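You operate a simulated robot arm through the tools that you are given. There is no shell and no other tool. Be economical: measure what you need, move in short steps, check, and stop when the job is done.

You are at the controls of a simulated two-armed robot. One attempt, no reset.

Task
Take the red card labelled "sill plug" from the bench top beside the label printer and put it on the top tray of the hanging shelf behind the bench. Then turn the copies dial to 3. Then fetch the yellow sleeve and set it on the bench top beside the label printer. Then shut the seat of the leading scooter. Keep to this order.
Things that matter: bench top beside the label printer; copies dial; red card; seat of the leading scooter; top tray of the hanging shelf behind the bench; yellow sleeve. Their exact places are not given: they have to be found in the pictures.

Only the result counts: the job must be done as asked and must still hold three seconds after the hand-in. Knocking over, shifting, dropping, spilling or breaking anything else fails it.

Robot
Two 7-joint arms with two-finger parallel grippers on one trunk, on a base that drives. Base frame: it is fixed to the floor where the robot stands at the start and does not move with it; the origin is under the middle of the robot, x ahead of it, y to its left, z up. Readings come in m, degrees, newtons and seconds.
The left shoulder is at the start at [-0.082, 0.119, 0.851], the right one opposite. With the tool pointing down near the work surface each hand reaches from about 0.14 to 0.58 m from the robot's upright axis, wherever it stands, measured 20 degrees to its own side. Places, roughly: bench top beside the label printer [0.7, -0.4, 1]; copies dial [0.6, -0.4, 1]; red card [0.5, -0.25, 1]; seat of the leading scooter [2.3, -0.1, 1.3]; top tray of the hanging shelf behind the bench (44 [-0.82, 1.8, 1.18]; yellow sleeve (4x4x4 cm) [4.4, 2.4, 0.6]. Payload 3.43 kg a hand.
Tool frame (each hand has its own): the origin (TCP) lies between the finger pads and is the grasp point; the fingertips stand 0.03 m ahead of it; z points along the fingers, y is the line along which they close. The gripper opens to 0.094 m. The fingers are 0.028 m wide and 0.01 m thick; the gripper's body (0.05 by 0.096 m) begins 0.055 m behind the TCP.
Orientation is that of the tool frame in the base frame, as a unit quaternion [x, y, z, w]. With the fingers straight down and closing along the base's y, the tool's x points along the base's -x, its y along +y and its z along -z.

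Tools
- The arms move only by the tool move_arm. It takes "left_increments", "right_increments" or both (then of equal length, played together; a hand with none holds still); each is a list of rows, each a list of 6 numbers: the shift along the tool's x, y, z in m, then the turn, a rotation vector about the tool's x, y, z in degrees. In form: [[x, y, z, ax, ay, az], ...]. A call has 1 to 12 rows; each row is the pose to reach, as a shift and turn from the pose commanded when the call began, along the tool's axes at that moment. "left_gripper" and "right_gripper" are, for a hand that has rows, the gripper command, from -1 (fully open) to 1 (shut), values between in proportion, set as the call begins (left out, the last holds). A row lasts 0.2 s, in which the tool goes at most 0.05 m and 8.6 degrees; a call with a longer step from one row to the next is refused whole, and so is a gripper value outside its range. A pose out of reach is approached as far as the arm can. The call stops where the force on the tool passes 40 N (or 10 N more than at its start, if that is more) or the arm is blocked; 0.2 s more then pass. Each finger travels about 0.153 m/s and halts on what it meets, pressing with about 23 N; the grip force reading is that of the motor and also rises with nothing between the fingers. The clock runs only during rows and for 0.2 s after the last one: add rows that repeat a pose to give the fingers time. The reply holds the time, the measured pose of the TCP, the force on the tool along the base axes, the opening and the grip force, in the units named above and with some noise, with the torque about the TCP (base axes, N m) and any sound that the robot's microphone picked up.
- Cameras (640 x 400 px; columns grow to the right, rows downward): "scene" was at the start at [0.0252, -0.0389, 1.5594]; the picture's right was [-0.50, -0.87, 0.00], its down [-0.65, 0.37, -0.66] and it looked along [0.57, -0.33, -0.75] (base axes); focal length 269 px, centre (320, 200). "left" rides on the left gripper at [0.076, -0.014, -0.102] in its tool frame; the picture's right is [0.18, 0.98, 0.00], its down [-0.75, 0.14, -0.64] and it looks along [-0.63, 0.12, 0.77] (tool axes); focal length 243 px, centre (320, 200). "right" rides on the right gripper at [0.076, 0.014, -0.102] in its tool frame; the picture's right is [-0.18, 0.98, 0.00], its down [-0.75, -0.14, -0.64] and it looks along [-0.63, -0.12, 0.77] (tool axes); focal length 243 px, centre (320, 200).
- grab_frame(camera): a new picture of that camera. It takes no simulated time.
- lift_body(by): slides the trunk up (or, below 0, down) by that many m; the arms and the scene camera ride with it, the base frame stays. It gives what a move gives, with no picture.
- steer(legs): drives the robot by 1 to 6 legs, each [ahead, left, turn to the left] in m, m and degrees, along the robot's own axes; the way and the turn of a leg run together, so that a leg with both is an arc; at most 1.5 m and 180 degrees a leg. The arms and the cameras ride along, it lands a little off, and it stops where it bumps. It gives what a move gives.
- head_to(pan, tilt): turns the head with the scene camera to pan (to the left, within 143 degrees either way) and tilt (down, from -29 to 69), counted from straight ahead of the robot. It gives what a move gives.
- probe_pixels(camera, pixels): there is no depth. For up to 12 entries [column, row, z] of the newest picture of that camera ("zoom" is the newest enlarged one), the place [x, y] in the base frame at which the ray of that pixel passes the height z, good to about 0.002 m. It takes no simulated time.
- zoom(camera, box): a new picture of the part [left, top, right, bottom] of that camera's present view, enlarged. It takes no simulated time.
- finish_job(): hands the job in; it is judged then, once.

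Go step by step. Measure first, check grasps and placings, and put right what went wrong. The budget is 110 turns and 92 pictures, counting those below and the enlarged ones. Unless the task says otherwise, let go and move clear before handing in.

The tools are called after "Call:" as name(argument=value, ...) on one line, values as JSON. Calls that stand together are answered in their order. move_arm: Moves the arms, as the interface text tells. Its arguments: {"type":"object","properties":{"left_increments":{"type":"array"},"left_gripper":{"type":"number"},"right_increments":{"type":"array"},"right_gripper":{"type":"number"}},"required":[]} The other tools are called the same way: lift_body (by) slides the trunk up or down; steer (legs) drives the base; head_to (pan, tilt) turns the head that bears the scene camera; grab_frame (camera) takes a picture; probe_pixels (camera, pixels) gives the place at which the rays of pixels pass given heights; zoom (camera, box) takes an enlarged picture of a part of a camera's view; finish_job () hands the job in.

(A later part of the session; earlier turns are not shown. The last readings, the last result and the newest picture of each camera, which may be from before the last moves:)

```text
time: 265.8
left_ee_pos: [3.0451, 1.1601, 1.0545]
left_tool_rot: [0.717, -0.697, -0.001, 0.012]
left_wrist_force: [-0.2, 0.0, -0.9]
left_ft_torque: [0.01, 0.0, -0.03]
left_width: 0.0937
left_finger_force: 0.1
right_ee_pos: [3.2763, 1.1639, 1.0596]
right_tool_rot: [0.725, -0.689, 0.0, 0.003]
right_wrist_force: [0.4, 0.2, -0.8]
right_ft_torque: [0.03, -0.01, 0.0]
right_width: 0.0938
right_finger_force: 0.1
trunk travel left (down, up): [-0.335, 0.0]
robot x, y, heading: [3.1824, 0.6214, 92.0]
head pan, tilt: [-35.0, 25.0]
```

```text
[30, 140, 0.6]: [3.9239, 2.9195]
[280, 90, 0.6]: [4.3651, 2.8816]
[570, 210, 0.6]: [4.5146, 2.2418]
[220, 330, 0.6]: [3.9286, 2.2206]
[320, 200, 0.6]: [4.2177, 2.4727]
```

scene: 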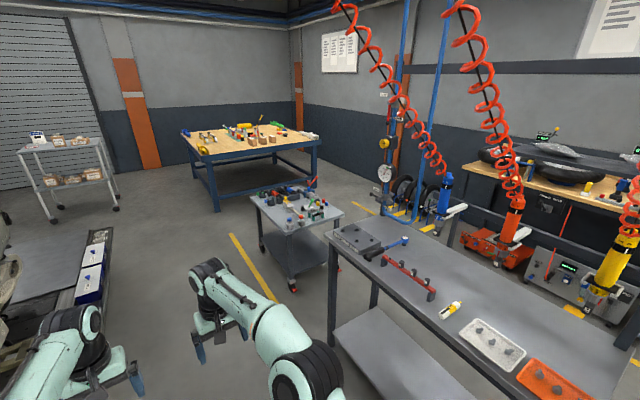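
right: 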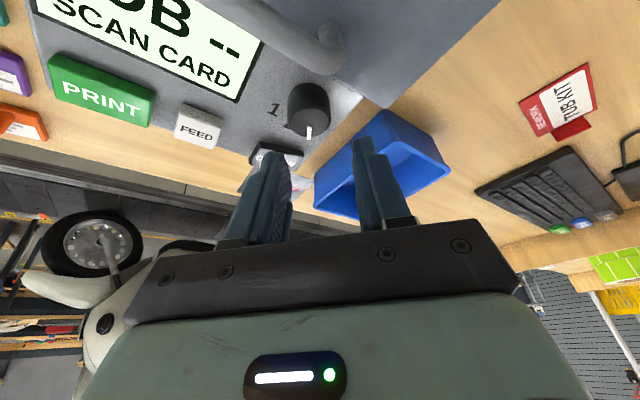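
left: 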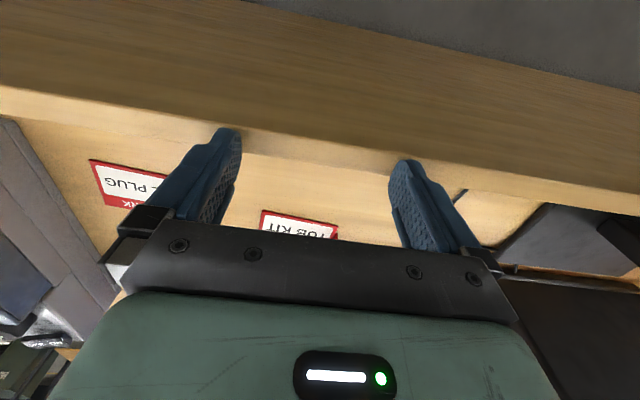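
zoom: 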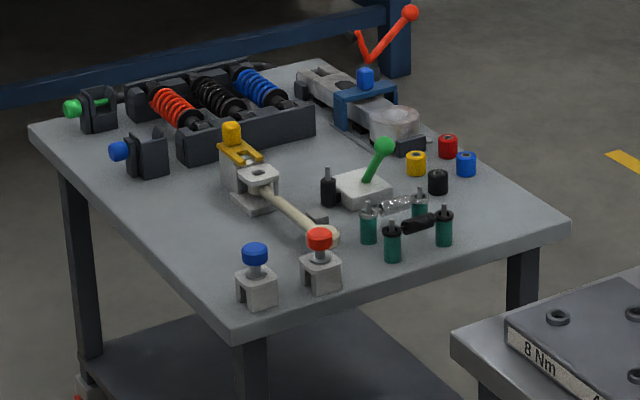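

The yellow sleeve is the small ring at zoom (416,163). I'll probe it and the neighbouring tables' edges to plan where to stand.

Call:
probe_pixels(camera="zoom", pixels=[[416, 175, 0.58], [416, 175, 0.6], [416, 155, 0.6], [447, 157, 0.58], [466, 175, 0.58], [437, 193, 0.58], [410, 12, 0.8]])

Call:
probe_pixels(camera="scene", pixels=[[326, 235, 0.85], [392, 214, 0.85], [490, 262, 0], [385, 205, 0], [415, 220, 0], [330, 268, 0], [293, 290, 0], [640, 330, 0.85]])

```text
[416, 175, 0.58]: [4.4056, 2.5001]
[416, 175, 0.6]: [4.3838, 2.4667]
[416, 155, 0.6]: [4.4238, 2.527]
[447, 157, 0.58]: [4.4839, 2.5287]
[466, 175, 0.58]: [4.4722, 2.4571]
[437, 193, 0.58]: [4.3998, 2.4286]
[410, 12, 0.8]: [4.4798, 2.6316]
```

```text
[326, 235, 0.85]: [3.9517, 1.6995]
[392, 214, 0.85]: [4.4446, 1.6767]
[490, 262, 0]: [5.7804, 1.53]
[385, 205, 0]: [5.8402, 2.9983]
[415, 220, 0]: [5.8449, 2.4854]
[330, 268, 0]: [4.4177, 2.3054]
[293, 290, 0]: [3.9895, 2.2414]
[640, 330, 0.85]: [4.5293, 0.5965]
```

The sleeve is near (4.39, 2.47) on the low cart (x 3.93–4.5, y 2.22–2.92). It's best reached from the cart's open east side, so I'll loop north around the cart and come to face west.

Call:
steer(legs=[[1.45, 0, -2], [1.38, 0, 0], [0, 0, -90], [1.45, 0, 0], [0.33, 0, 0]])

Call:
steer(legs=[[0, 0, -90]])

Call:
head_to(pan=20, tilt=35)

Call:
grab_frame(camera="scene")

```text
time: 291.9
left_ee_pos: [5.5578, 3.4534, 1.056]
left_tool_rot: [0.023, 1.0, 0.009, -0.006]
left_wrist_force: [-0.7, 0.0, 0.1]
left_ft_torque: [0.01, 0.01, 0.01]
left_width: 0.0941
left_finger_force: 0.2
right_ee_pos: [5.5447, 3.222, 1.0582]
right_tool_rot: [0.013, 1.0, 0.003, -0.001]
right_wrist_force: [-0.5, 0.0, 0.1]
right_ft_torque: [-0.01, 0.0, 0.02]
right_width: 0.0942
right_finger_force: 0.1
trunk travel left (down, up): [-0.335, 0.0]
robot x, y, heading: [5.0092, 3.3606, -2.4]
head pan, tilt: [-35.0, 25.0]
```

```text
time: 296.1
left_ee_pos: [5.1084, 2.8118, 1.0565]
left_tool_rot: [0.719, 0.695, 0.012, 0.001]
left_wrist_force: [0.7, -0.1, -0.5]
left_ft_torque: [-0.02, 0.0, 0.0]
left_width: 0.0937
left_finger_force: 0.0
right_ee_pos: [4.8761, 2.8214, 1.0606]
right_tool_rot: [0.713, 0.702, 0.004, 0.002]
right_wrist_force: [0.0, -1.5, -0.6]
right_ft_torque: [-0.04, 0.0, 0.01]
right_width: 0.0941
right_finger_force: 0.1
trunk travel left (down, up): [-0.335, 0.0]
robot x, y, heading: [5.0089, 3.3611, -91.4]
head pan, tilt: [-35.0, 25.0]
```

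```text
time: 297.3
left_ee_pos: [5.1091, 2.8126, 1.0556]
left_tool_rot: [0.72, 0.694, 0.011, 0.002]
left_wrist_force: [0.4, 0.6, -0.3]
left_ft_torque: [0.01, -0.04, 0.01]
left_width: 0.094
left_finger_force: 0.1
right_ee_pos: [4.8753, 2.8227, 1.0591]
right_tool_rot: [0.713, 0.701, 0.003, 0.001]
right_wrist_force: [-0.3, -0.6, 0.3]
right_ft_torque: [0.01, -0.01, -0.01]
right_width: 0.0939
right_finger_force: 0.2
trunk travel left (down, up): [-0.335, 0.0]
robot x, y, heading: [5.011, 3.3623, -91.5]
head pan, tilt: [20.0, 35.0]
```

```text
13 pictures are left
```

scene: 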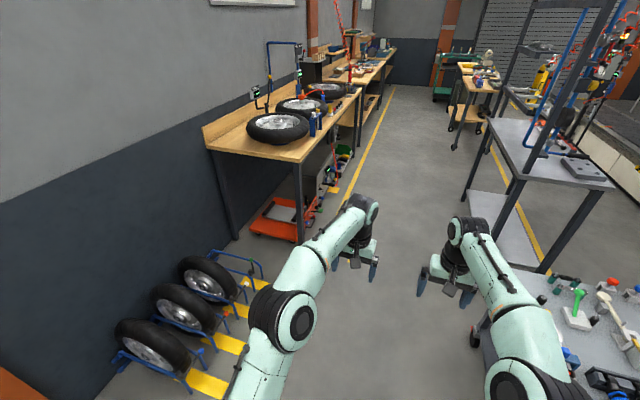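

The east side is open. I'll drive south to y≈2.47 and turn west to face the cart.

Call:
steer(legs=[[0.88, 0, 0], [0, 0, -88.5]])

Call:
head_to(pan=0, tilt=58)

Call:
grab_frame(camera="scene")

```text
time: 305.7
left_ee_pos: [4.4454, 2.3312, 1.0573]
left_tool_rot: [1.0, 0.017, 0.007, 0.009]
left_wrist_force: [-0.3, -0.9, -0.6]
left_ft_torque: [-0.02, -0.01, 0.02]
left_width: 0.0941
left_finger_force: 0.0
right_ee_pos: [4.4397, 2.5637, 1.0589]
right_tool_rot: [1.0, 0.026, 0.002, 0.003]
right_wrist_force: [-0.4, 0.1, -0.5]
right_ft_torque: [-0.04, -0.03, 0.01]
right_width: 0.0941
right_finger_force: 0.2
trunk travel left (down, up): [-0.335, 0.0]
robot x, y, heading: [4.9889, 2.4663, -177.7]
head pan, tilt: [20.0, 35.0]
```

```text
time: 306.6
left_ee_pos: [4.445, 2.3311, 1.0565]
left_tool_rot: [1.0, 0.017, 0.007, 0.009]
left_wrist_force: [-1.0, -0.3, -0.6]
left_ft_torque: [-0.04, 0.01, -0.02]
left_width: 0.094
left_finger_force: 0.0
right_ee_pos: [4.4397, 2.564, 1.0586]
right_tool_rot: [1.0, 0.026, 0.002, 0.002]
right_wrist_force: [1.4, 0.5, 0.8]
right_ft_torque: [0.01, -0.03, 0.02]
right_width: 0.094
right_finger_force: 0.0
trunk travel left (down, up): [-0.335, 0.0]
robot x, y, heading: [4.988, 2.4677, -177.9]
head pan, tilt: [0.0, 58.0]
```

```text
12 pictures are left
```

scene: 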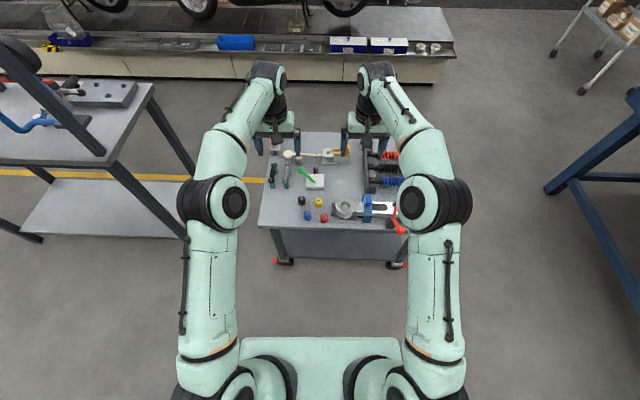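

The four sleeves are visible, with the yellow one at (319,201). I'll zoom and probe.

Call:
zoom(camera="scene", box=[255, 150, 415, 250])

Call:
probe_pixels(camera="zoom", pixels=[[256, 207, 0.58], [256, 207, 0.6], [256, 207, 0.62], [188, 201, 0.6], [209, 258, 0.6], [272, 269, 0.6], [20, 310, 0.58], [600, 330, 0.58], [245, 120, 0.6]])

```text
4.00 times, centred on (335, 200) of scene
```

zoom: 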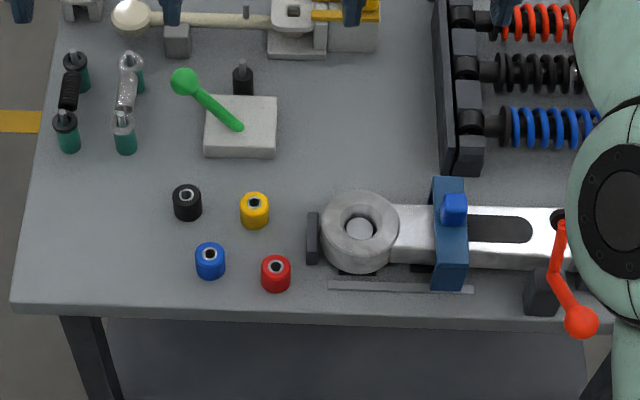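

```text
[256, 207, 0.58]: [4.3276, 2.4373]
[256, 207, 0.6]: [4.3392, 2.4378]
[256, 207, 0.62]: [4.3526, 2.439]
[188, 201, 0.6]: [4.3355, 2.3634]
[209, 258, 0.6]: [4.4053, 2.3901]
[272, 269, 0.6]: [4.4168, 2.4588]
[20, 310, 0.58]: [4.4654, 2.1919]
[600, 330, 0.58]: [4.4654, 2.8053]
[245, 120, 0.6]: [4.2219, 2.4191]
```

The sleeve triangulates to (4.367, 2.439) with its centre at z≈0.638. I'll use the left hand, closing along y with limited opening. First I'll pull the right hand back and up, shift the left over, and drive in 0.15 m.

Call:
move_arm(left_increments=[[0.01, 0, -0.02, 0, 0, 0], [0.025, -0.02, -0.04, 0, 0, 0], [0.04, -0.04, -0.05, 0, 0, 0], [0.055, -0.06, -0.05, 0, 0, 0], [0.07, -0.08, -0.05, 0, 0, 0], [0.07, -0.1, -0.05, 0, 0, 0], [0.07, -0.1, -0.05, 0, 0, 0]], right_increments=[[0.02, 0, -0.04, 0, 0, 0], [0.06, 0, -0.06, 0, 0, 0], [0.1, 0, -0.08, 0, 0, 0], [0.14, 0, -0.1, 0, 0, 0], [0.18, 0, -0.12, 0, 0, 0], [0.22, 0, -0.12, 0, 0, 0], [0.25, 0, -0.12, 0, 0, 0]], left_gripper=-0.3)

Call:
steer(legs=[[0.15, 0, -2.3]])

Call:
lift_body(by=-0.3)

```text
time: 308.2
left_ee_pos: [4.5126, 2.4336, 1.1056]
left_tool_rot: [1.0, 0.016, 0.007, 0.008]
left_wrist_force: [0.4, -0.1, -0.3]
left_ft_torque: [0.03, -0.01, 0.02]
left_width: 0.0611
left_finger_force: 0.1
right_ee_pos: [4.6907, 2.5772, 1.1799]
right_tool_rot: [1.0, 0.025, 0.001, 0.002]
right_wrist_force: [0.7, -0.4, 0.4]
right_ft_torque: [0.02, 0.0, -0.01]
right_width: 0.094
right_finger_force: 0.1
trunk travel left (down, up): [-0.335, 0.0]
robot x, y, heading: [4.9887, 2.4707, -177.8]
head pan, tilt: [0.0, 58.0]
```

```text
time: 309.5
left_ee_pos: [4.3634, 2.4504, 1.1056]
left_tool_rot: [1.0, -0.003, 0.006, 0.01]
left_wrist_force: [0.4, -0.4, 0.1]
left_ft_torque: [0.02, -0.01, -0.02]
left_width: 0.0609
left_finger_force: 0.0
right_ee_pos: [4.5463, 2.5852, 1.1795]
right_tool_rot: [1.0, 0.006, 0.001, 0.003]
right_wrist_force: [0.0, 0.1, -0.2]
right_ft_torque: [-0.01, -0.02, 0.02]
right_width: 0.0939
right_finger_force: 0.1
trunk travel left (down, up): [-0.335, 0.0]
robot x, y, heading: [4.8335, 2.4655, 180.1]
head pan, tilt: [0.0, 58.0]
```

```text
time: 312.5
left_ee_pos: [4.3639, 2.4503, 0.805]
left_tool_rot: [1.0, -0.003, 0.007, 0.009]
left_wrist_force: [0.2, 0.6, -1.4]
left_ft_torque: [0.02, 0.01, 0.0]
left_width: 0.0611
left_finger_force: 0.1
right_ee_pos: [4.5453, 2.5848, 0.8804]
right_tool_rot: [1.0, 0.006, 0.002, 0.002]
right_wrist_force: [-0.7, 0.0, 0.0]
right_ft_torque: [0.01, 0.03, 0.03]
right_width: 0.094
right_finger_force: 0.0
trunk travel left (down, up): [-0.035, 0.3]
robot x, y, heading: [4.8341, 2.4642, 180.0]
head pan, tilt: [0.0, 58.0]
```

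Left TCP is at (4.364, 2.450, 0.805). I'll descend partway with the y correction and check with the left camera.

Call:
move_arm(left_increments=[[0.001, 0.008, 0.03, 0, 0, 0], [0.001, 0.008, 0.06, 0, 0, 0], [0.001, 0.008, 0.08, 0, 0, 0], [0.001, 0.008, 0.08, 0, 0, 0]])

Call:
grab_frame(camera="left")

Call:
probe_pixels(camera="left", pixels=[[320, 150, 0.658], [320, 170, 0.658], [330, 150, 0.658]])

```text
time: 313.5
left_ee_pos: [4.3665, 2.443, 0.7249]
left_tool_rot: [1.0, -0.003, 0.006, 0.009]
left_wrist_force: [1.1, 0.8, 0.7]
left_ft_torque: [0.02, -0.01, -0.01]
left_width: 0.061
left_finger_force: 0.0
right_ee_pos: [4.5451, 2.5859, 0.8806]
right_tool_rot: [1.0, 0.007, 0.002, 0.003]
right_wrist_force: [-0.2, 0.4, 0.1]
right_ft_torque: [0.04, -0.03, -0.04]
right_width: 0.0941
right_finger_force: 0.0
trunk travel left (down, up): [-0.035, 0.3]
robot x, y, heading: [4.8418, 2.4664, 179.8]
head pan, tilt: [0.0, 58.0]
```

```text
10 pictures are left
```

left: 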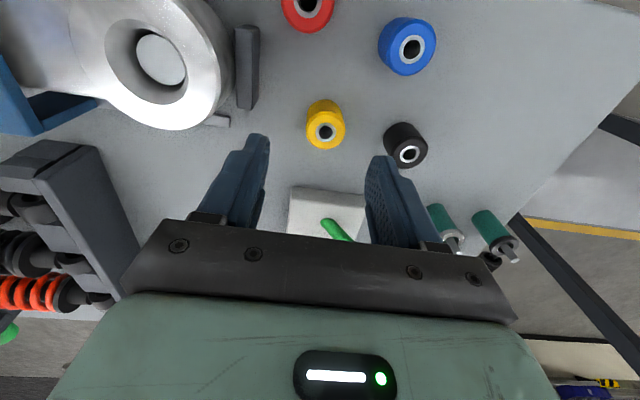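

```text
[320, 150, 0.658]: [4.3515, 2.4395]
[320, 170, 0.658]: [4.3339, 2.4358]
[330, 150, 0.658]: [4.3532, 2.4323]
```

The yellow top at (326,132) probes to about (4.368, 2.438), matching. I'll descend to z≈0.656 and close.

Call:
move_arm(left_increments=[[0.001, 0.003, 0.025, 0, 0, 0], [0.001, 0.003, 0.05, 0, 0, 0], [0.001, 0.003, 0.068, 0, 0, 0], [0.001, 0.003, 0.068, 0, 0, 0]])

Call:
move_arm(left_increments=[[0, 0, 0, 0, 0, 0], [0, 0, 0, 0, 0, 0], [0, 0, 0, 0, 0, 0]], left_gripper=1)

Call:
move_arm(left_increments=[[0, 0, -0.03, 0, 0, 0], [0, 0, -0.06, 0, 0, 0], [0, 0, -0.1, 0, 0, 0], [0, 0, -0.14, 0, 0, 0], [0, 0, -0.14, 0, 0, 0]])

Call:
grab_frame(camera="left")

```text
time: 314.5
left_ee_pos: [4.3669, 2.4386, 0.6579]
left_tool_rot: [1.0, -0.003, 0.007, 0.009]
left_wrist_force: [0.0, 0.4, 0.4]
left_ft_torque: [0.01, -0.04, 0.0]
left_width: 0.0611
left_finger_force: 0.1
right_ee_pos: [4.5456, 2.5855, 0.88]
right_tool_rot: [1.0, 0.006, 0.002, 0.003]
right_wrist_force: [1.0, -0.9, 0.5]
right_ft_torque: [0.02, -0.01, 0.02]
right_width: 0.0938
right_finger_force: 0.1
trunk travel left (down, up): [-0.035, 0.3]
robot x, y, heading: [4.8384, 2.465, 179.7]
head pan, tilt: [0.0, 58.0]
```

```text
time: 315.3
left_ee_pos: [4.3678, 2.438, 0.6573]
left_tool_rot: [1.0, -0.004, 0.007, 0.009]
left_wrist_force: [-0.6, -0.4, 0.3]
left_ft_torque: [0.04, 0.02, -0.01]
left_width: 0.0291
left_finger_force: 23.2
right_ee_pos: [4.546, 2.5859, 0.8807]
right_tool_rot: [1.0, 0.006, 0.001, 0.003]
right_wrist_force: [0.0, -0.9, 0.5]
right_ft_torque: [0.03, -0.01, 0.02]
right_width: 0.0941
right_finger_force: 0.0
trunk travel left (down, up): [-0.035, 0.3]
robot x, y, heading: [4.837, 2.4661, 180.1]
head pan, tilt: [0.0, 58.0]
```

```text
time: 316.5
left_ee_pos: [4.3655, 2.4407, 0.7974]
left_tool_rot: [1.0, -0.003, 0.007, 0.009]
left_wrist_force: [0.3, -0.4, 0.4]
left_ft_torque: [-0.04, 0.02, -0.01]
left_width: 0.0295
left_finger_force: 23.1
right_ee_pos: [4.5457, 2.586, 0.8797]
right_tool_rot: [1.0, 0.006, 0.002, 0.002]
right_wrist_force: [0.4, -0.1, 0.2]
right_ft_torque: [0.0, 0.0, 0.01]
right_width: 0.094
right_finger_force: 0.0
trunk travel left (down, up): [-0.035, 0.3]
robot x, y, heading: [4.8365, 2.4644, 179.7]
head pan, tilt: [0.0, 58.0]
```

```text
9 pictures are left
```

left: 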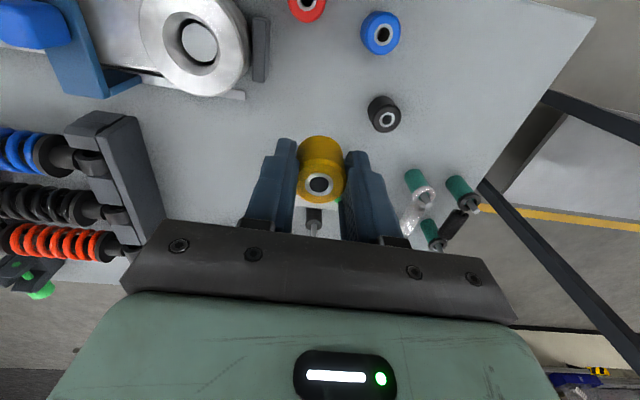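

The sleeve is held, visible between the pads at (320,165). I'll raise the trunk, back off, stretch the arms slim again and start back.

Call:
lift_body(by=0.3)

Call:
steer(legs=[[-0.2, 0, 0]])

Call:
move_arm(left_increments=[[-0.02, 0.02, 0, 0, 0, 0], [-0.04, 0.04, 0, 0, 0, 0], [-0.06, 0.06, 0.01, 0, 0, 0], [-0.07, 0.08, 0.02, 0, 0, 0], [-0.07, 0.09, 0.03, 0, 0, 0], [-0.07, 0.09, 0.03, 0, 0, 0], [-0.07, 0.09, 0.03, 0, 0, 0]], right_increments=[[-0.03, 0, 0.02, 0, 0, 0], [-0.07, 0, 0.04, 0, 0, 0], [-0.11, 0, 0.06, 0, 0, 0], [-0.15, 0, 0.08, 0, 0, 0], [-0.19, 0, 0.1, 0, 0, 0], [-0.23, 0, 0.12, 0, 0, 0], [-0.25, 0, 0.12, 0, 0, 0]])

Call:
steer(legs=[[0, 0, -90], [0.88, 0, 0], [0, 0, 90], [1.5, 0, 0], [0.12, 0, 0], [0, 0, 90]])

```text
time: 319.5
left_ee_pos: [4.3646, 2.4403, 1.0976]
left_tool_rot: [1.0, -0.003, 0.007, 0.008]
left_wrist_force: [0.8, 0.2, -0.9]
left_ft_torque: [-0.02, 0.0, 0.01]
left_width: 0.0294
left_finger_force: 23.3
right_ee_pos: [4.5464, 2.5866, 1.1804]
right_tool_rot: [1.0, 0.006, 0.002, 0.003]
right_wrist_force: [-0.2, -1.0, 0.2]
right_ft_torque: [-0.02, 0.03, -0.03]
right_width: 0.094
right_finger_force: 0.1
trunk travel left (down, up): [-0.335, 0.0]
robot x, y, heading: [4.838, 2.4646, 179.8]
head pan, tilt: [0.0, 58.0]
```

```text
time: 321.1
left_ee_pos: [4.5602, 2.4381, 1.098]
left_tool_rot: [1.0, -0.002, 0.007, 0.009]
left_wrist_force: [0.2, 0.4, -0.5]
left_ft_torque: [-0.01, 0.0, -0.04]
left_width: 0.0294
left_finger_force: 22.9
right_ee_pos: [4.7405, 2.585, 1.1799]
right_tool_rot: [1.0, 0.007, 0.003, 0.003]
right_wrist_force: [0.0, 0.6, 0.6]
right_ft_torque: [-0.01, 0.01, 0.03]
right_width: 0.0941
right_finger_force: 0.0
trunk travel left (down, up): [-0.335, 0.0]
robot x, y, heading: [5.0383, 2.4634, -179.9]
head pan, tilt: [0.0, 58.0]
```

```text
time: 322.7
left_ee_pos: [4.4902, 2.3475, 1.0695]
left_tool_rot: [1.0, -0.002, 0.007, 0.008]
left_wrist_force: [0.5, -0.7, 0.2]
left_ft_torque: [0.0, 0.0, -0.03]
left_width: 0.0292
left_finger_force: 22.9
right_ee_pos: [4.4917, 2.5794, 1.0559]
right_tool_rot: [1.0, 0.007, 0.002, 0.002]
right_wrist_force: [0.4, -0.4, 0.1]
right_ft_torque: [0.03, -0.03, -0.01]
right_width: 0.0941
right_finger_force: 0.1
trunk travel left (down, up): [-0.335, 0.0]
robot x, y, heading: [5.034, 2.4621, -179.9]
head pan, tilt: [0.0, 58.0]
```

```text
time: 346.7
left_ee_pos: [3.499, 2.8003, 1.0687]
left_tool_rot: [0.72, 0.694, 0.011, 0.001]
left_wrist_force: [-0.2, 0.6, -0.3]
left_ft_torque: [-0.03, 0.01, 0.02]
left_width: 0.0294
left_finger_force: 23.4
right_ee_pos: [3.2664, 2.8088, 1.056]
right_tool_rot: [0.713, 0.701, 0.003, 0.001]
right_wrist_force: [-0.4, -0.4, 0.1]
right_ft_torque: [0.0, 0.0, -0.01]
right_width: 0.0939
right_finger_force: 0.1
trunk travel left (down, up): [-0.335, 0.0]
robot x, y, heading: [3.3991, 3.3503, -91.9]
head pan, tilt: [0.0, 58.0]
```

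I'm in the lane at (3.40, 3.35) facing south with the sleeve still held. I'll drive the length of the lane back to y≈−4.3.

Call:
steer(legs=[[1.45, -0.12, 1.9], [1.5, 0, 0], [1.5, 0, 0], [1.5, 0, 0], [1.45, 0, 0], [0.25, 0, 0]])

```text
time: 382.9
left_ee_pos: [3.4962, -4.7743, 1.0678]
left_tool_rot: [0.7, 0.714, 0.013, 0.0]
left_wrist_force: [0.2, 0.7, -0.4]
left_ft_torque: [0.01, 0.01, 0.01]
left_width: 0.0299
left_finger_force: 23.0
right_ee_pos: [3.2627, -4.7733, 1.0586]
right_tool_rot: [0.695, 0.718, 0.015, -0.012]
right_wrist_force: [0.2, -0.8, 0.6]
right_ft_torque: [-0.01, -0.03, 0.01]
right_width: 0.094
right_finger_force: 0.0
trunk travel left (down, up): [-0.335, 0.0]
robot x, y, heading: [3.366, -4.2351, -88.5]
head pan, tilt: [0.0, 58.0]
stopped in leg 6: the force on the tool passed its limit at 172 N (the readings are from after the stop); the commanded pose is now the measured one
```

The right hand brushed the end wall and stopped. The grip is intact at 0.030. I'll back off, turn west, and check alignment.

Call:
steer(legs=[[-0.14, 0, 0], [0, 0, -91.5], [0, 0.22, 0]])

```text
time: 390.4
left_ee_pos: [2.8127, -4.4199, 1.0671]
left_tool_rot: [1.0, -0.013, 0.009, 0.009]
left_wrist_force: [0.2, -0.2, 0.0]
left_ft_torque: [0.01, 0.0, -0.03]
left_width: 0.0296
left_finger_force: 23.4
right_ee_pos: [2.8241, -4.1873, 1.0558]
right_tool_rot: [1.0, -0.006, 0.019, 0.003]
right_wrist_force: [-0.2, 0.4, -0.5]
right_ft_torque: [0.01, 0.03, 0.0]
right_width: 0.0941
right_finger_force: 0.1
trunk travel left (down, up): [-0.335, 0.0]
robot x, y, heading: [3.3561, -4.3168, 178.8]
head pan, tilt: [0.0, 58.0]
```

Aligned at heading 178.8, y −4.32. I'll drive west through the gap, turn right through north to face +x, and back up a little.

Call:
steer(legs=[[1.5, 0, 1.2], [1.5, 0, 0], [0.55, 0, 0], [0, 0, -90], [0, 0, -90], [-0.15, 0, 0]])

```text
time: 416.5
left_ee_pos: [0.1587, -4.1839, 1.0679]
left_tool_rot: [0.023, 1.0, 0.01, -0.01]
left_wrist_force: [0.4, 0.0, -0.4]
left_ft_torque: [-0.01, -0.02, -0.04]
left_width: 0.0295
left_finger_force: 22.5
right_ee_pos: [0.1423, -4.4169, 1.0583]
right_tool_rot: [0.017, 1.0, 0.002, -0.019]
right_wrist_force: [0.2, 0.3, -0.5]
right_ft_torque: [0.04, 0.0, 0.01]
right_width: 0.0941
right_finger_force: 0.0
trunk travel left (down, up): [-0.335, 0.0]
robot x, y, heading: [-0.3907, -4.2806, -2.1]
head pan, tilt: [0.0, 58.0]
```

I'll strafe up the corridor to y≈−0.36 in front of the printer.

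Call:
steer(legs=[[0, 1.45, 2.1], [0, 1.5, 0], [0, 0.97, 0]])

Call:
move_arm(right_increments=[[0.04, 0, -0.03, 0, 0, 0], [0.08, 0, -0.06, 0, 0, 0], [0.12, 0, -0.09, 0, 0, 0], [0.16, 0, -0.12, 0, 0, 0], [0.2, 0, -0.14, 0, 0, 0], [0.24, 0, -0.14, 0, 0, 0]], left_increments=[[0.04, 0, -0.02, 0, 0, 0], [0.08, 0, -0.04, 0, 0, 0], [0.1, 0, -0.06, 0, 0, 0], [0.12, 0, -0.06, 0, 0, 0], [0.12, 0, -0.06, 0, 0, 0], [0.12, 0, -0.06, 0, 0, 0]])

Call:
head_to(pan=0, tilt=45)

```text
time: 450.4
left_ee_pos: [0.2163, -0.2871, 1.068]
left_tool_rot: [0.016, 1.0, 0.009, -0.01]
left_wrist_force: [0.6, -0.6, -1.0]
left_ft_torque: [0.0, -0.01, 0.03]
left_width: 0.0295
left_finger_force: 23.3
right_ee_pos: [0.2033, -0.5189, 1.0575]
right_tool_rot: [0.01, 1.0, 0.002, -0.019]
right_wrist_force: [-0.2, 0.1, -0.7]
right_ft_torque: [0.0, 0.0, 0.02]
right_width: 0.0943
right_finger_force: 0.0
trunk travel left (down, up): [-0.335, 0.0]
robot x, y, heading: [-0.3239, -0.3896, -1.5]
head pan, tilt: [0.0, 58.0]
```

```text
time: 451.8
left_ee_pos: [0.0976, -0.2842, 1.128]
left_tool_rot: [0.016, 1.0, 0.01, -0.009]
left_wrist_force: [-0.7, -0.1, -0.4]
left_ft_torque: [-0.02, -0.03, 0.0]
left_width: 0.0297
left_finger_force: 22.5
right_ee_pos: [-0.0298, -0.5147, 1.2075]
right_tool_rot: [0.009, 1.0, 0.002, -0.019]
right_wrist_force: [-0.6, 0.0, 0.0]
right_ft_torque: [0.01, 0.01, -0.02]
right_width: 0.0938
right_finger_force: 0.0
trunk travel left (down, up): [-0.335, 0.0]
robot x, y, heading: [-0.329, -0.3868, -1.6]
head pan, tilt: [0.0, 58.0]
```

```text
time: 452.6
left_ee_pos: [0.0986, -0.285, 1.1287]
left_tool_rot: [0.015, 1.0, 0.01, -0.01]
left_wrist_force: [-0.9, 0.4, -0.5]
left_ft_torque: [0.01, -0.03, -0.03]
left_width: 0.0297
left_finger_force: 23.2
right_ee_pos: [-0.0286, -0.5135, 1.208]
right_tool_rot: [0.009, 1.0, 0.003, -0.019]
right_wrist_force: [0.2, -0.7, -0.2]
right_ft_torque: [0.03, 0.02, -0.01]
right_width: 0.0941
right_finger_force: 0.0
trunk travel left (down, up): [-0.335, 0.0]
robot x, y, heading: [-0.3259, -0.3902, -1.3]
head pan, tilt: [0.0, 45.0]
```

I'll drive forward 0.3 m, extend the left hand to about (0.50, −0.28), and take one look before lowering.

Call:
steer(legs=[[0.3, 0, 1.4]])

Call:
move_arm(left_increments=[[-0.03, 0, 0.02, 0, 0, 0], [-0.06, 0, 0.04, 0, 0, 0], [-0.09, 0, 0.06, 0, 0, 0], [-0.1, 0, 0.08, 0, 0, 0], [-0.1, 0, 0.08, 0, 0, 0]])

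Call:
grab_frame(camera="scene")

```text
time: 454.6
left_ee_pos: [0.4012, -0.2807, 1.1284]
left_tool_rot: [0.006, 1.0, 0.01, -0.01]
left_wrist_force: [0.5, -0.4, -0.3]
left_ft_torque: [0.01, 0.03, 0.0]
left_width: 0.0296
left_finger_force: 23.2
right_ee_pos: [0.2768, -0.5134, 1.2066]
right_tool_rot: [-0.001, 1.0, 0.001, -0.019]
right_wrist_force: [-0.2, 0.4, 0.0]
right_ft_torque: [0.01, 0.01, -0.01]
right_width: 0.094
right_finger_force: 0.1
trunk travel left (down, up): [-0.335, 0.0]
robot x, y, heading: [-0.0211, -0.394, -0.2]
head pan, tilt: [0.0, 45.0]
```

```text
time: 455.9
left_ee_pos: [0.4999, -0.2789, 1.0454]
left_tool_rot: [0.006, 1.0, 0.01, -0.009]
left_wrist_force: [-0.2, -0.5, 0.1]
left_ft_torque: [-0.01, -0.02, 0.01]
left_width: 0.0295
left_finger_force: 23.1
right_ee_pos: [0.2777, -0.5113, 1.2063]
right_tool_rot: [0.0, 1.0, 0.001, -0.019]
right_wrist_force: [-0.1, 0.3, 0.0]
right_ft_torque: [-0.04, 0.01, 0.04]
right_width: 0.094
right_finger_force: 0.1
trunk travel left (down, up): [-0.335, 0.0]
robot x, y, heading: [-0.0201, -0.3955, -0.3]
head pan, tilt: [0.0, 45.0]
```

```text
8 pictures are left
```

scene: 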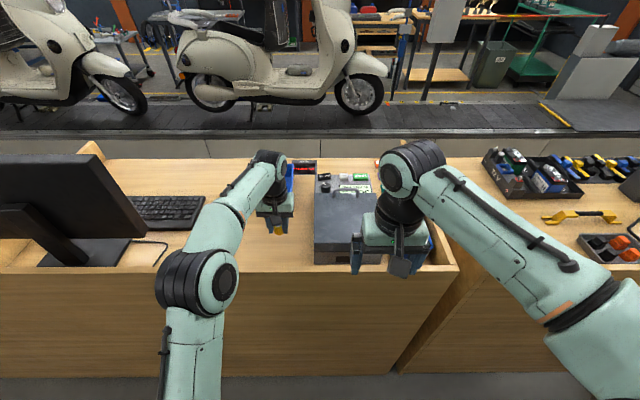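

The sleeve at (278,232) is over clear bench just left of the printer at column 315. I'll lower to contact.

Call:
move_arm(left_increments=[[0, 0, 0.025, 0, 0, 0], [0, 0, 0.045, 0, 0, 0], [0, 0, 0.052, 0, 0, 0], [0, 0, 0.056, 0, 0, 0], [0, 0, 0.056, 0, 0, 0]])

```text
time: 457.1
left_ee_pos: [0.499, -0.2802, 0.9906]
left_tool_rot: [0.006, 1.0, 0.01, -0.009]
left_wrist_force: [-2.0, -0.1, 7.6]
left_ft_torque: [-0.09, -0.02, 0.0]
left_width: 0.0296
left_finger_force: 22.7
right_ee_pos: [0.278, -0.5133, 1.2074]
right_tool_rot: [0.0, 1.0, 0.002, -0.017]
right_wrist_force: [-0.2, 0.4, -0.2]
right_ft_torque: [0.02, -0.02, -0.03]
right_width: 0.0943
right_finger_force: 0.1
trunk travel left (down, up): [-0.335, 0.0]
robot x, y, heading: [-0.0217, -0.3937, -0.3]
head pan, tilt: [0.0, 45.0]
```

Contact is made at 7.6 N. I'll release gently, rise, retract and verify.

Call:
move_arm(left_increments=[[0, 0, 0, 0, 0, 0], [0, 0, 0, 0, 0, 0], [0, 0, 0, 0, 0, 0], [0, 0, -0.03, 0, 0, 0], [0, 0, -0.07, 0, 0, 0], [0.02, 0, -0.11, 0, 0, 0], [0.06, 0, -0.13, 0, 0, 0], [0.1, 0, -0.14, 0, 0, 0], [0.14, 0, -0.14, 0, 0, 0], [0.14, 0, -0.14, 0, 0, 0]], left_gripper=-0.3)

Call:
grab_frame(camera="left")

```text
time: 459.2
left_ee_pos: [0.3623, -0.2804, 1.1311]
left_tool_rot: [0.006, 1.0, 0.009, -0.01]
left_wrist_force: [0.2, 0.6, 0.6]
left_ft_torque: [0.02, 0.04, -0.02]
left_width: 0.0611
left_finger_force: 0.0
right_ee_pos: [0.2784, -0.5124, 1.2082]
right_tool_rot: [0.0, 1.0, 0.001, -0.019]
right_wrist_force: [-0.6, 0.1, 0.0]
right_ft_torque: [-0.02, -0.02, -0.03]
right_width: 0.0939
right_finger_force: 0.1
trunk travel left (down, up): [-0.335, 0.0]
robot x, y, heading: [-0.0197, -0.394, -0.3]
head pan, tilt: [0.0, 45.0]
```

```text
7 pictures are left
```

left: 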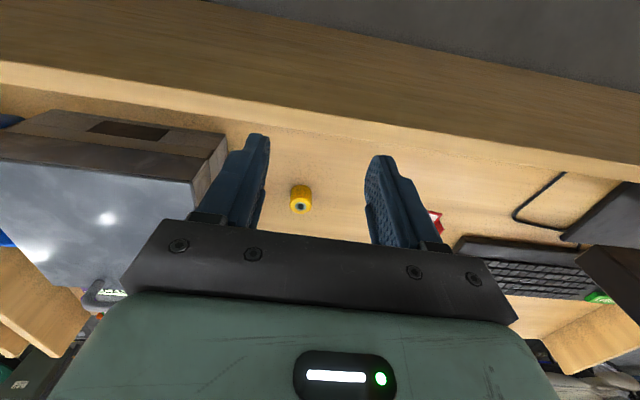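

The sleeve stands on the bench beside the printer. Next I'll inspect the leading scooter's seat from here.

Call:
head_to(pan=8, tilt=15)

Call:
zoom(camera="scene", box=[180, 110, 460, 285])

Call:
probe_pixels(camera="zoom", pixels=[[320, 200, 0.8], [320, 200, 0.5], [20, 390, 0.3], [600, 390, 0.3]])

```text
time: 460.2
left_ee_pos: [0.3611, -0.2804, 1.1324]
left_tool_rot: [0.006, 1.0, 0.009, -0.009]
left_wrist_force: [0.3, -0.1, -0.2]
left_ft_torque: [0.02, 0.0, 0.02]
left_width: 0.0612
left_finger_force: 0.1
right_ee_pos: [0.2773, -0.5143, 1.2069]
right_tool_rot: [0.0, 1.0, 0.002, -0.019]
right_wrist_force: [0.2, -0.9, 0.0]
right_ft_torque: [0.0, -0.04, 0.01]
right_width: 0.094
right_finger_force: 0.1
trunk travel left (down, up): [-0.335, 0.0]
robot x, y, heading: [-0.0229, -0.3935, -0.2]
head pan, tilt: [8.0, 15.0]
```

```text
2.29 times, centred on (320, 198) of scene
```

zoom: 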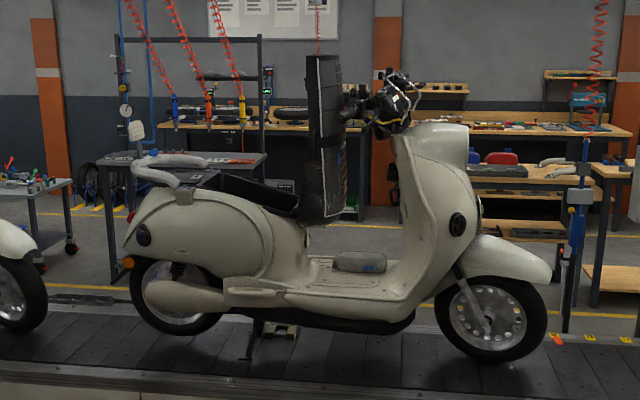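

```text
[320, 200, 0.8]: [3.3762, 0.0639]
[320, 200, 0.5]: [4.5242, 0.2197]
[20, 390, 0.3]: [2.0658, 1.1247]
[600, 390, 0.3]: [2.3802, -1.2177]
```

The seat is a panel hinged at about (2.3, −0.08, 0.97) and standing up to z≈1.57. It must be swung toward +y and down. I'll go back round to the clear lane on its far side, starting by backing off and slimming the arms.

Call:
steer(legs=[[-0.35, 0, 0.2]])

Call:
move_arm(left_increments=[[-0.03, 0, 0.01, 0, 0, 0], [-0.06, 0, 0.03, 0, 0, 0], [-0.1, 0, 0.05, 0, 0, 0], [-0.13, 0, 0.07, 0, 0, 0], [-0.16, 0, 0.07, 0, 0, 0], [-0.16, 0, 0.07, 0, 0, 0], [-0.16, 0, 0.07, 0, 0, 0]], right_increments=[[-0.03, 0, 0.03, 0, 0, 0], [-0.06, 0, 0.06, 0, 0, 0], [-0.1, 0, 0.09, 0, 0, 0], [-0.14, 0, 0.11, 0, 0, 0], [-0.18, 0, 0.13, 0, 0, 0], [-0.22, 0, 0.14, 0, 0, 0], [-0.24, 0, 0.14, 0, 0, 0]], left_gripper=1)

Call:
steer(legs=[[0, -1.5, 0], [0, -1.5, 0], [0, -0.95, 0]])

```text
time: 462.5
left_ee_pos: [0.0089, -0.2772, 1.1325]
left_tool_rot: [0.004, 1.0, 0.01, -0.009]
left_wrist_force: [-0.6, 0.2, 0.6]
left_ft_torque: [-0.01, 0.0, 0.02]
left_width: 0.0612
left_finger_force: 0.1
right_ee_pos: [-0.075, -0.5106, 1.206]
right_tool_rot: [-0.001, 1.0, 0.002, -0.02]
right_wrist_force: [0.2, 0.6, -0.1]
right_ft_torque: [0.03, -0.02, -0.01]
right_width: 0.0939
right_finger_force: 0.0
trunk travel left (down, up): [-0.335, 0.0]
robot x, y, heading: [-0.3737, -0.395, 0.0]
head pan, tilt: [8.0, 15.0]
```

```text
time: 464.1
left_ee_pos: [0.1686, -0.2775, 1.0581]
left_tool_rot: [0.005, 1.0, 0.01, -0.01]
left_wrist_force: [0.3, -0.4, -1.2]
left_ft_torque: [-0.01, 0.0, 0.0]
left_width: 0.0
left_finger_force: 23.5
right_ee_pos: [0.1602, -0.5084, 1.0587]
right_tool_rot: [-0.002, 1.0, 0.002, -0.02]
right_wrist_force: [0.6, 0.2, 0.2]
right_ft_torque: [0.02, -0.02, 0.01]
right_width: 0.0938
right_finger_force: 0.0
trunk travel left (down, up): [-0.335, 0.0]
robot x, y, heading: [-0.3716, -0.3957, 0.0]
head pan, tilt: [8.0, 15.0]
```

```text
time: 487.4
left_ee_pos: [0.0799, -3.0861, 1.059]
left_tool_rot: [0.035, 0.999, 0.01, -0.009]
left_wrist_force: [0.6, 0.1, -0.8]
left_ft_torque: [0.01, 0.01, 0.01]
left_width: 0.0
left_finger_force: 22.9
right_ee_pos: [0.0552, -3.3165, 1.0587]
right_tool_rot: [0.029, 0.999, 0.002, -0.019]
right_wrist_force: [0.9, 0.7, 0.4]
right_ft_torque: [0.02, 0.04, 0.02]
right_width: 0.0939
right_finger_force: 0.1
trunk travel left (down, up): [-0.335, 0.0]
robot x, y, heading: [-0.4686, -3.1686, -3.7]
head pan, tilt: [8.0, 15.0]
stopped in leg 2: the robot was blocked; the commanded pose is now the measured one
```

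I drifted to x −0.47 and was blocked, probably by the side table behind. I'll move forward to x≈−0.27, straighten, and continue the strafe.

Call:
steer(legs=[[0.19, 0, 3.7], [0, -1.17, 0]])

```text
time: 499.1
left_ee_pos: [0.2667, -4.2266, 1.0584]
left_tool_rot: [-0.003, 1.0, 0.009, -0.009]
left_wrist_force: [0.4, 0.8, -0.3]
left_ft_torque: [0.0, 0.01, 0.01]
left_width: 0.0
left_finger_force: 22.4
right_ee_pos: [0.2592, -4.4597, 1.0592]
right_tool_rot: [-0.008, 1.0, 0.002, -0.018]
right_wrist_force: [0.3, 0.6, 0.5]
right_ft_torque: [-0.01, -0.03, 0.01]
right_width: 0.0938
right_finger_force: 0.0
trunk travel left (down, up): [-0.335, 0.0]
robot x, y, heading: [-0.2727, -4.3532, 0.8]
head pan, tilt: [8.0, 15.0]
```

Aligned for the gap. I'll drive through, turn north and go up the lane.

Call:
steer(legs=[[1.5, 0, -0.8], [1.5, 0, 0], [0.5, 0, 0], [0, 0, 90], [1.5, 0, 0], [1.4, 0, 0]])

```text
time: 533.2
left_ee_pos: [3.0591, -0.8824, 1.0587]
left_tool_rot: [-0.703, 0.711, 0.0, -0.014]
left_wrist_force: [-0.4, 0.0, 0.4]
left_ft_torque: [0.0, 0.0, -0.01]
left_width: 0.0
left_finger_force: 23.2
right_ee_pos: [3.2932, -0.8932, 1.0589]
right_tool_rot: [0.708, -0.706, 0.012, 0.015]
right_wrist_force: [0.5, 0.1, 1.0]
right_ft_torque: [0.01, 0.0, -0.01]
right_width: 0.0942
right_finger_force: 0.1
trunk travel left (down, up): [-0.335, 0.0]
robot x, y, heading: [3.176, -1.4231, 89.9]
head pan, tilt: [8.0, 15.0]
```

I'll continue to y≈−0.25 with more distance from the scooter, turn west, and look at the seat.

Call:
steer(legs=[[1.17, -0.22, 0], [0, 0, 90]])

Call:
head_to(pan=-8, tilt=22)

Call:
grab_frame(camera="scene")

```text
time: 543.1
left_ee_pos: [2.8581, -0.3694, 1.0581]
left_tool_rot: [1.0, -0.003, 0.01, 0.009]
left_wrist_force: [-0.7, 0.9, -0.1]
left_ft_torque: [-0.03, -0.03, -0.03]
left_width: 0.0
left_finger_force: 22.8
right_ee_pos: [2.8675, -0.136, 1.0584]
right_tool_rot: [1.0, 0.003, 0.019, 0.001]
right_wrist_force: [0.2, 0.9, -0.2]
right_ft_torque: [0.02, 0.03, -0.02]
right_width: 0.0937
right_finger_force: 0.0
trunk travel left (down, up): [-0.335, 0.0]
robot x, y, heading: [3.3983, -0.2525, 179.9]
head pan, tilt: [8.0, 15.0]
```

```text
time: 543.9
left_ee_pos: [2.8569, -0.369, 1.0587]
left_tool_rot: [1.0, -0.004, 0.009, 0.009]
left_wrist_force: [-0.2, -0.5, 0.0]
left_ft_torque: [-0.01, -0.02, 0.01]
left_width: 0.0
left_finger_force: 22.9
right_ee_pos: [2.8668, -0.1363, 1.0607]
right_tool_rot: [1.0, 0.002, 0.019, 0.002]
right_wrist_force: [0.3, 0.3, -0.1]
right_ft_torque: [0.01, 0.03, 0.0]
right_width: 0.094
right_finger_force: 0.1
trunk travel left (down, up): [-0.335, 0.0]
robot x, y, heading: [3.4031, -0.2499, 179.9]
head pan, tilt: [-8.0, 22.0]
```

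```text
5 pictures are left
```

scene: 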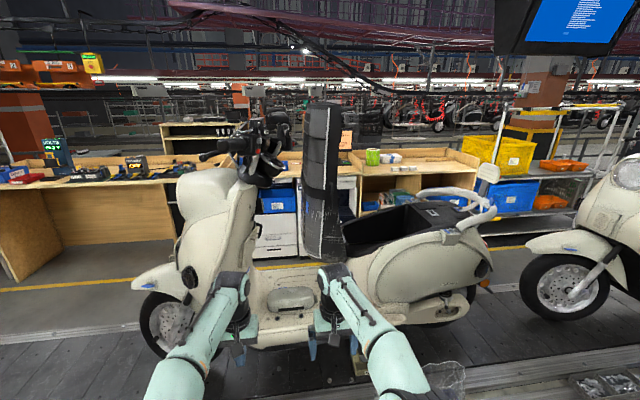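

The seat panel is at columns 303–345 with its hinge near (335,258), and a 0.2 m gap lies in front of it at row ~215 (z≈1.17). I'll retract the left hand, point the right hand's closed fingers forward (−x) with the thin side sideways, at y≈−0.25.

Call:
move_arm(right_increments=[[0, 0.01, -0.01, 0, -8.2, 0], [0, 0.02, -0.02, 0, -16.4, 0], [0, 0.03, -0.03, 0, -24.6, 0], [0, 0.04, -0.04, 0, -32.8, 0], [0, 0.05, -0.05, 0, -41, 0], [0, 0.06, -0.06, 0, -49.2, 0], [0, 0.07, -0.07, 0, -57.4, 0], [0, 0.08, -0.08, 0, -65.6, 0], [0, 0.09, -0.09, 0, -73.8, 0], [0, 0.1, -0.1, 0, -82, 0], [0, 0.114, -0.11, 0, -90, 0], [0, 0.114, -0.11, 0, -90, 0]], right_gripper=1, left_increments=[[0.03, 0, 0, 0, 0, 0], [0.06, 0, 0, 0, 0, 0], [0.09, 0, 0, 0, 0, 0], [0.12, 0, 0, 0, 0, 0], [0.15, 0, 0, 0, 0, 0], [0.18, 0, 0, 0, 0, 0], [0.21, 0.01, 0, 0, 0, 0], [0.24, 0.02, 0, 0, 0, 0], [0.27, 0.03, 0, 0, 0, 0], [0.28, 0.04, 0, 0, 0, 0], [0.28, 0.05, 0, 0, 0, 0], [0.28, 0.05, 0, 0, 0, 0]])

Call:
move_arm(right_increments=[[0, 0, 0, 0, 0, 8.2], [0, 0, 0, 0, 0, 16.4], [0, 0, 0, 0, 0, 24.6], [0, 0, 0, 0, 0, 32.8], [0, 0, 0, 0, 0, 41], [0, 0, 0, 0, 0, 49.2], [0, 0, 0, 0, 0, 57.4], [0, 0, 0, 0, 0, 65.6], [0, 0, 0, 0, 0, 73.8], [0, 0, 0, 0, 0, 82], [0, 0, 0, 0, 0, 90], [0, 0, 0, 0, 0, 90]])

```text
time: 546.5
left_ee_pos: [3.1385, -0.4208, 1.0654]
left_tool_rot: [1.0, -0.003, 0.009, 0.01]
left_wrist_force: [0.1, 0.7, 0.1]
left_ft_torque: [-0.03, 0.0, 0.0]
left_width: 0.0
left_finger_force: 22.6
right_ee_pos: [2.8613, -0.2486, 1.1706]
right_tool_rot: [0.72, 0.001, -0.694, 0.003]
right_wrist_force: [0.1, 0.6, 0.5]
right_ft_torque: [0.0, 0.06, 0.05]
right_width: 0.0
right_finger_force: 23.0
trunk travel left (down, up): [-0.335, 0.0]
robot x, y, heading: [3.3996, -0.2494, 179.7]
head pan, tilt: [-8.0, 22.0]
```

```text
time: 549.1
left_ee_pos: [3.1366, -0.4211, 1.0643]
left_tool_rot: [1.0, -0.003, 0.01, 0.009]
left_wrist_force: [0.1, 0.2, -0.4]
left_ft_torque: [-0.07, 0.02, -0.04]
left_width: 0.0
left_finger_force: 23.2
right_ee_pos: [2.8635, -0.2497, 1.17]
right_tool_rot: [-0.51, 0.51, 0.487, -0.493]
right_wrist_force: [-0.7, 0.4, 0.5]
right_ft_torque: [0.0, -0.01, 0.0]
right_width: 0.0001
right_finger_force: 22.6
trunk travel left (down, up): [-0.335, 0.0]
robot x, y, heading: [3.3991, -0.2515, 180.0]
head pan, tilt: [-8.0, 22.0]
```

Orientation is set: fingers toward −x, tool x toward −y, tool y up. I'll drive in 0.27 m and shift to y≈−0.22, then check.

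Call:
steer(legs=[[0.27, 0, 0]])

Call:
move_arm(right_increments=[[-0.015, 0, 0, 0, 0, 0], [-0.03, 0, 0, 0, 0, 0]])

Call:
grab_frame(camera="scene")

```text
time: 551.0
left_ee_pos: [2.8715, -0.4191, 1.0633]
left_tool_rot: [1.0, -0.005, 0.009, 0.01]
left_wrist_force: [0.9, 0.2, 0.4]
left_ft_torque: [0.0, -0.01, 0.02]
left_width: 0.0
left_finger_force: 23.0
right_ee_pos: [2.596, -0.2469, 1.1704]
right_tool_rot: [0.51, -0.509, -0.488, 0.492]
right_wrist_force: [0.2, 0.7, 0.3]
right_ft_torque: [-0.01, 0.02, 0.0]
right_width: 0.0
right_finger_force: 22.7
trunk travel left (down, up): [-0.335, 0.0]
robot x, y, heading: [3.1321, -0.2509, 179.6]
head pan, tilt: [-8.0, 22.0]
```

```text
time: 551.6
left_ee_pos: [2.87, -0.4194, 1.0653]
left_tool_rot: [1.0, -0.005, 0.01, 0.01]
left_wrist_force: [0.9, 0.2, 0.0]
left_ft_torque: [0.0, 0.02, 0.04]
left_width: 0.0
left_finger_force: 23.2
right_ee_pos: [2.5946, -0.2179, 1.1693]
right_tool_rot: [-0.51, 0.51, 0.488, -0.492]
right_wrist_force: [0.6, -0.2, 0.1]
right_ft_torque: [0.01, 0.0, 0.04]
right_width: 0.0001
right_finger_force: 22.9
trunk travel left (down, up): [-0.335, 0.0]
robot x, y, heading: [3.1303, -0.2496, 179.7]
head pan, tilt: [-8.0, 22.0]
```

```text
4 pictures are left
```

scene: 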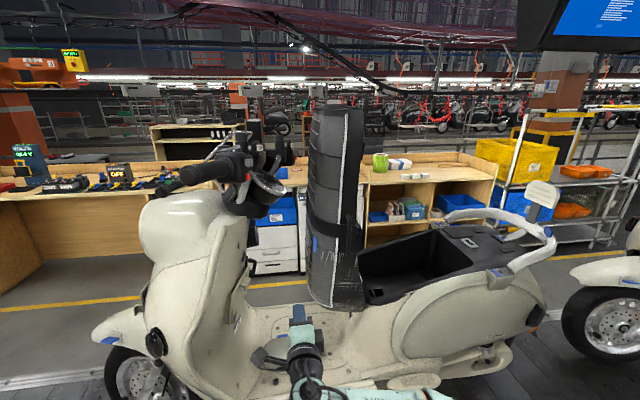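

Seat front at this height is y≈−0.19 and the leg shield is at about −0.41, so I'll insert the hand at y≈−0.25 to x≈2.37.

Call:
move_arm(right_increments=[[0.032, 0, 0, 0, 0, 0], [0.032, 0, 0.045, 0, 0, 0], [0.032, 0, 0.09, 0, 0, 0], [0.032, 0, 0.135, 0, 0, 0], [0.032, 0, 0.18, 0, 0, 0], [0.032, 0, 0.225, 0, 0, 0], [0.032, 0, 0.225, 0, 0, 0]])

```text
time: 553.2
left_ee_pos: [2.8701, -0.4186, 1.0657]
left_tool_rot: [1.0, -0.005, 0.01, 0.01]
left_wrist_force: [0.3, 0.3, 0.2]
left_ft_torque: [-0.03, 0.0, -0.01]
left_width: 0.0
left_finger_force: 22.4
right_ee_pos: [2.3697, -0.2486, 1.1641]
right_tool_rot: [0.509, -0.509, -0.489, 0.492]
right_wrist_force: [1.6, -0.1, 0.1]
right_ft_torque: [0.0, -0.05, 0.02]
right_width: 0.0002
right_finger_force: 23.0
trunk travel left (down, up): [-0.335, 0.0]
robot x, y, heading: [3.1338, -0.2499, 179.9]
head pan, tilt: [-8.0, 22.0]
```

Inserted with no contact. I'll push toward +y.

Call:
move_arm(right_increments=[[-0.03, 0, 0, 0, 0, 0], [-0.06, 0, 0, 0, 0, 0], [-0.09, 0, 0, 0, 0, 0], [-0.12, 0, 0, 0, 0, 0], [-0.15, 0, 0, 0, 0, 0], [-0.18, 0, 0, 0, 0, 0], [-0.21, 0, 0, 0, 0, 0], [-0.24, 0, 0, 0, 0, 0], [-0.27, 0, 0, 0, 0, 0], [-0.3, 0, 0, 0, 0, 0], [-0.3, 0, 0, 0, 0, 0]])

Call:
grab_frame(camera="scene")

```text
time: 553.9
left_ee_pos: [2.8703, -0.4193, 1.0643]
left_tool_rot: [1.0, -0.002, 0.01, 0.01]
left_wrist_force: [0.0, 1.1, 0.8]
left_ft_torque: [-0.1, 0.01, 0.01]
left_width: 0.0
left_finger_force: 23.3
right_ee_pos: [2.3746, -0.2021, 1.1661]
right_tool_rot: [0.521, -0.495, -0.477, 0.506]
right_wrist_force: [4.0, -16.0, 0.9]
right_ft_torque: [0.12, 0.0, -1.13]
right_width: 0.0
right_finger_force: 22.7
trunk travel left (down, up): [-0.335, 0.0]
robot x, y, heading: [3.1351, -0.2514, -180.1]
head pan, tilt: [-8.0, 22.0]
stopped in row 3 (right hand): the force on the tool passed its limit at 46 N (the readings are from after the stop); the commanded pose is now the measured one
```

```text
3 pictures are left
```

scene: 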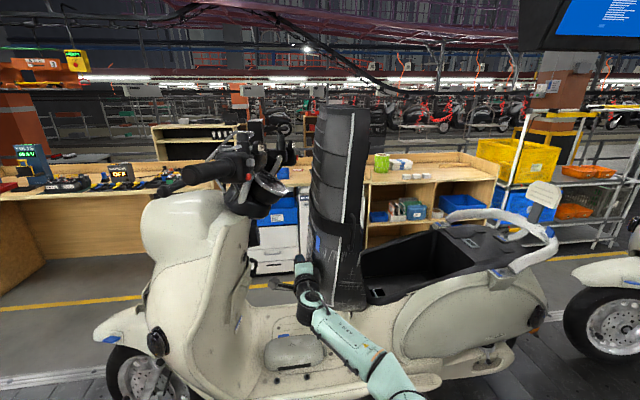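

The hand met the seat at y≈−0.20 and stopped at 46 N. I'll raise the contact to z≈1.25 for leverage and push more slowly.

Call:
move_arm(right_increments=[[0.015, 0.02, 0, 0, 0, 0], [0.015, 0.055, 0, 0, 0, 0], [0.01, 0.085, 0, 0, 0, 0], [0, 0.085, 0, 0, 0, 0], [-0.01, 0.085, 0, 0, 0, 0], [-0.02, 0.085, 0, 0, 0, 0], [-0.03, 0.085, 0, 0, 0, 0], [-0.04, 0.085, 0, 0, 0, 0], [-0.05, 0.085, 0, 0, 0, 0], [-0.06, 0.085, 0, 0, 0, 0], [-0.07, 0.085, 0, 0, 0, 0], [-0.08, 0.085, 0, 0, 0, 0]])

```text
time: 556.5
left_ee_pos: [2.8694, -0.4199, 1.064]
left_tool_rot: [1.0, -0.004, 0.01, 0.01]
left_wrist_force: [0.3, 0.3, 0.9]
left_ft_torque: [-0.01, 0.01, 0.0]
left_width: 0.0002
left_finger_force: 22.2
right_ee_pos: [2.3656, -0.1097, 1.2444]
right_tool_rot: [0.517, -0.504, -0.48, 0.499]
right_wrist_force: [-0.6, -0.4, -0.5]
right_ft_torque: [0.01, 0.06, 0.0]
right_width: 0.0003
right_finger_force: 23.1
trunk travel left (down, up): [-0.335, 0.0]
robot x, y, heading: [3.131, -0.253, 180.1]
head pan, tilt: [-8.0, 22.0]
```

The hand advanced to y −0.11 with no force left, so the seat may have swung. I'll check.

Call:
grab_frame(camera="scene")

```text
2 pictures are left
```

scene: 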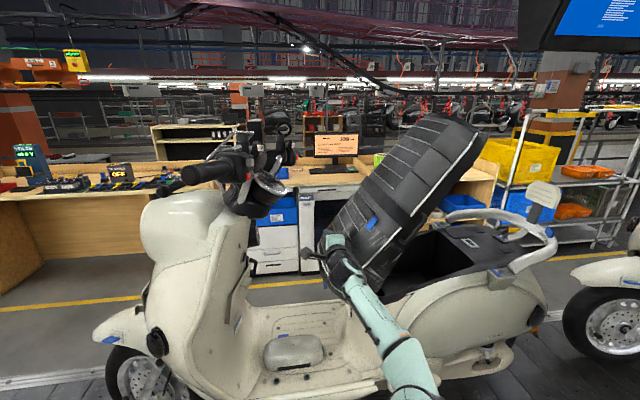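

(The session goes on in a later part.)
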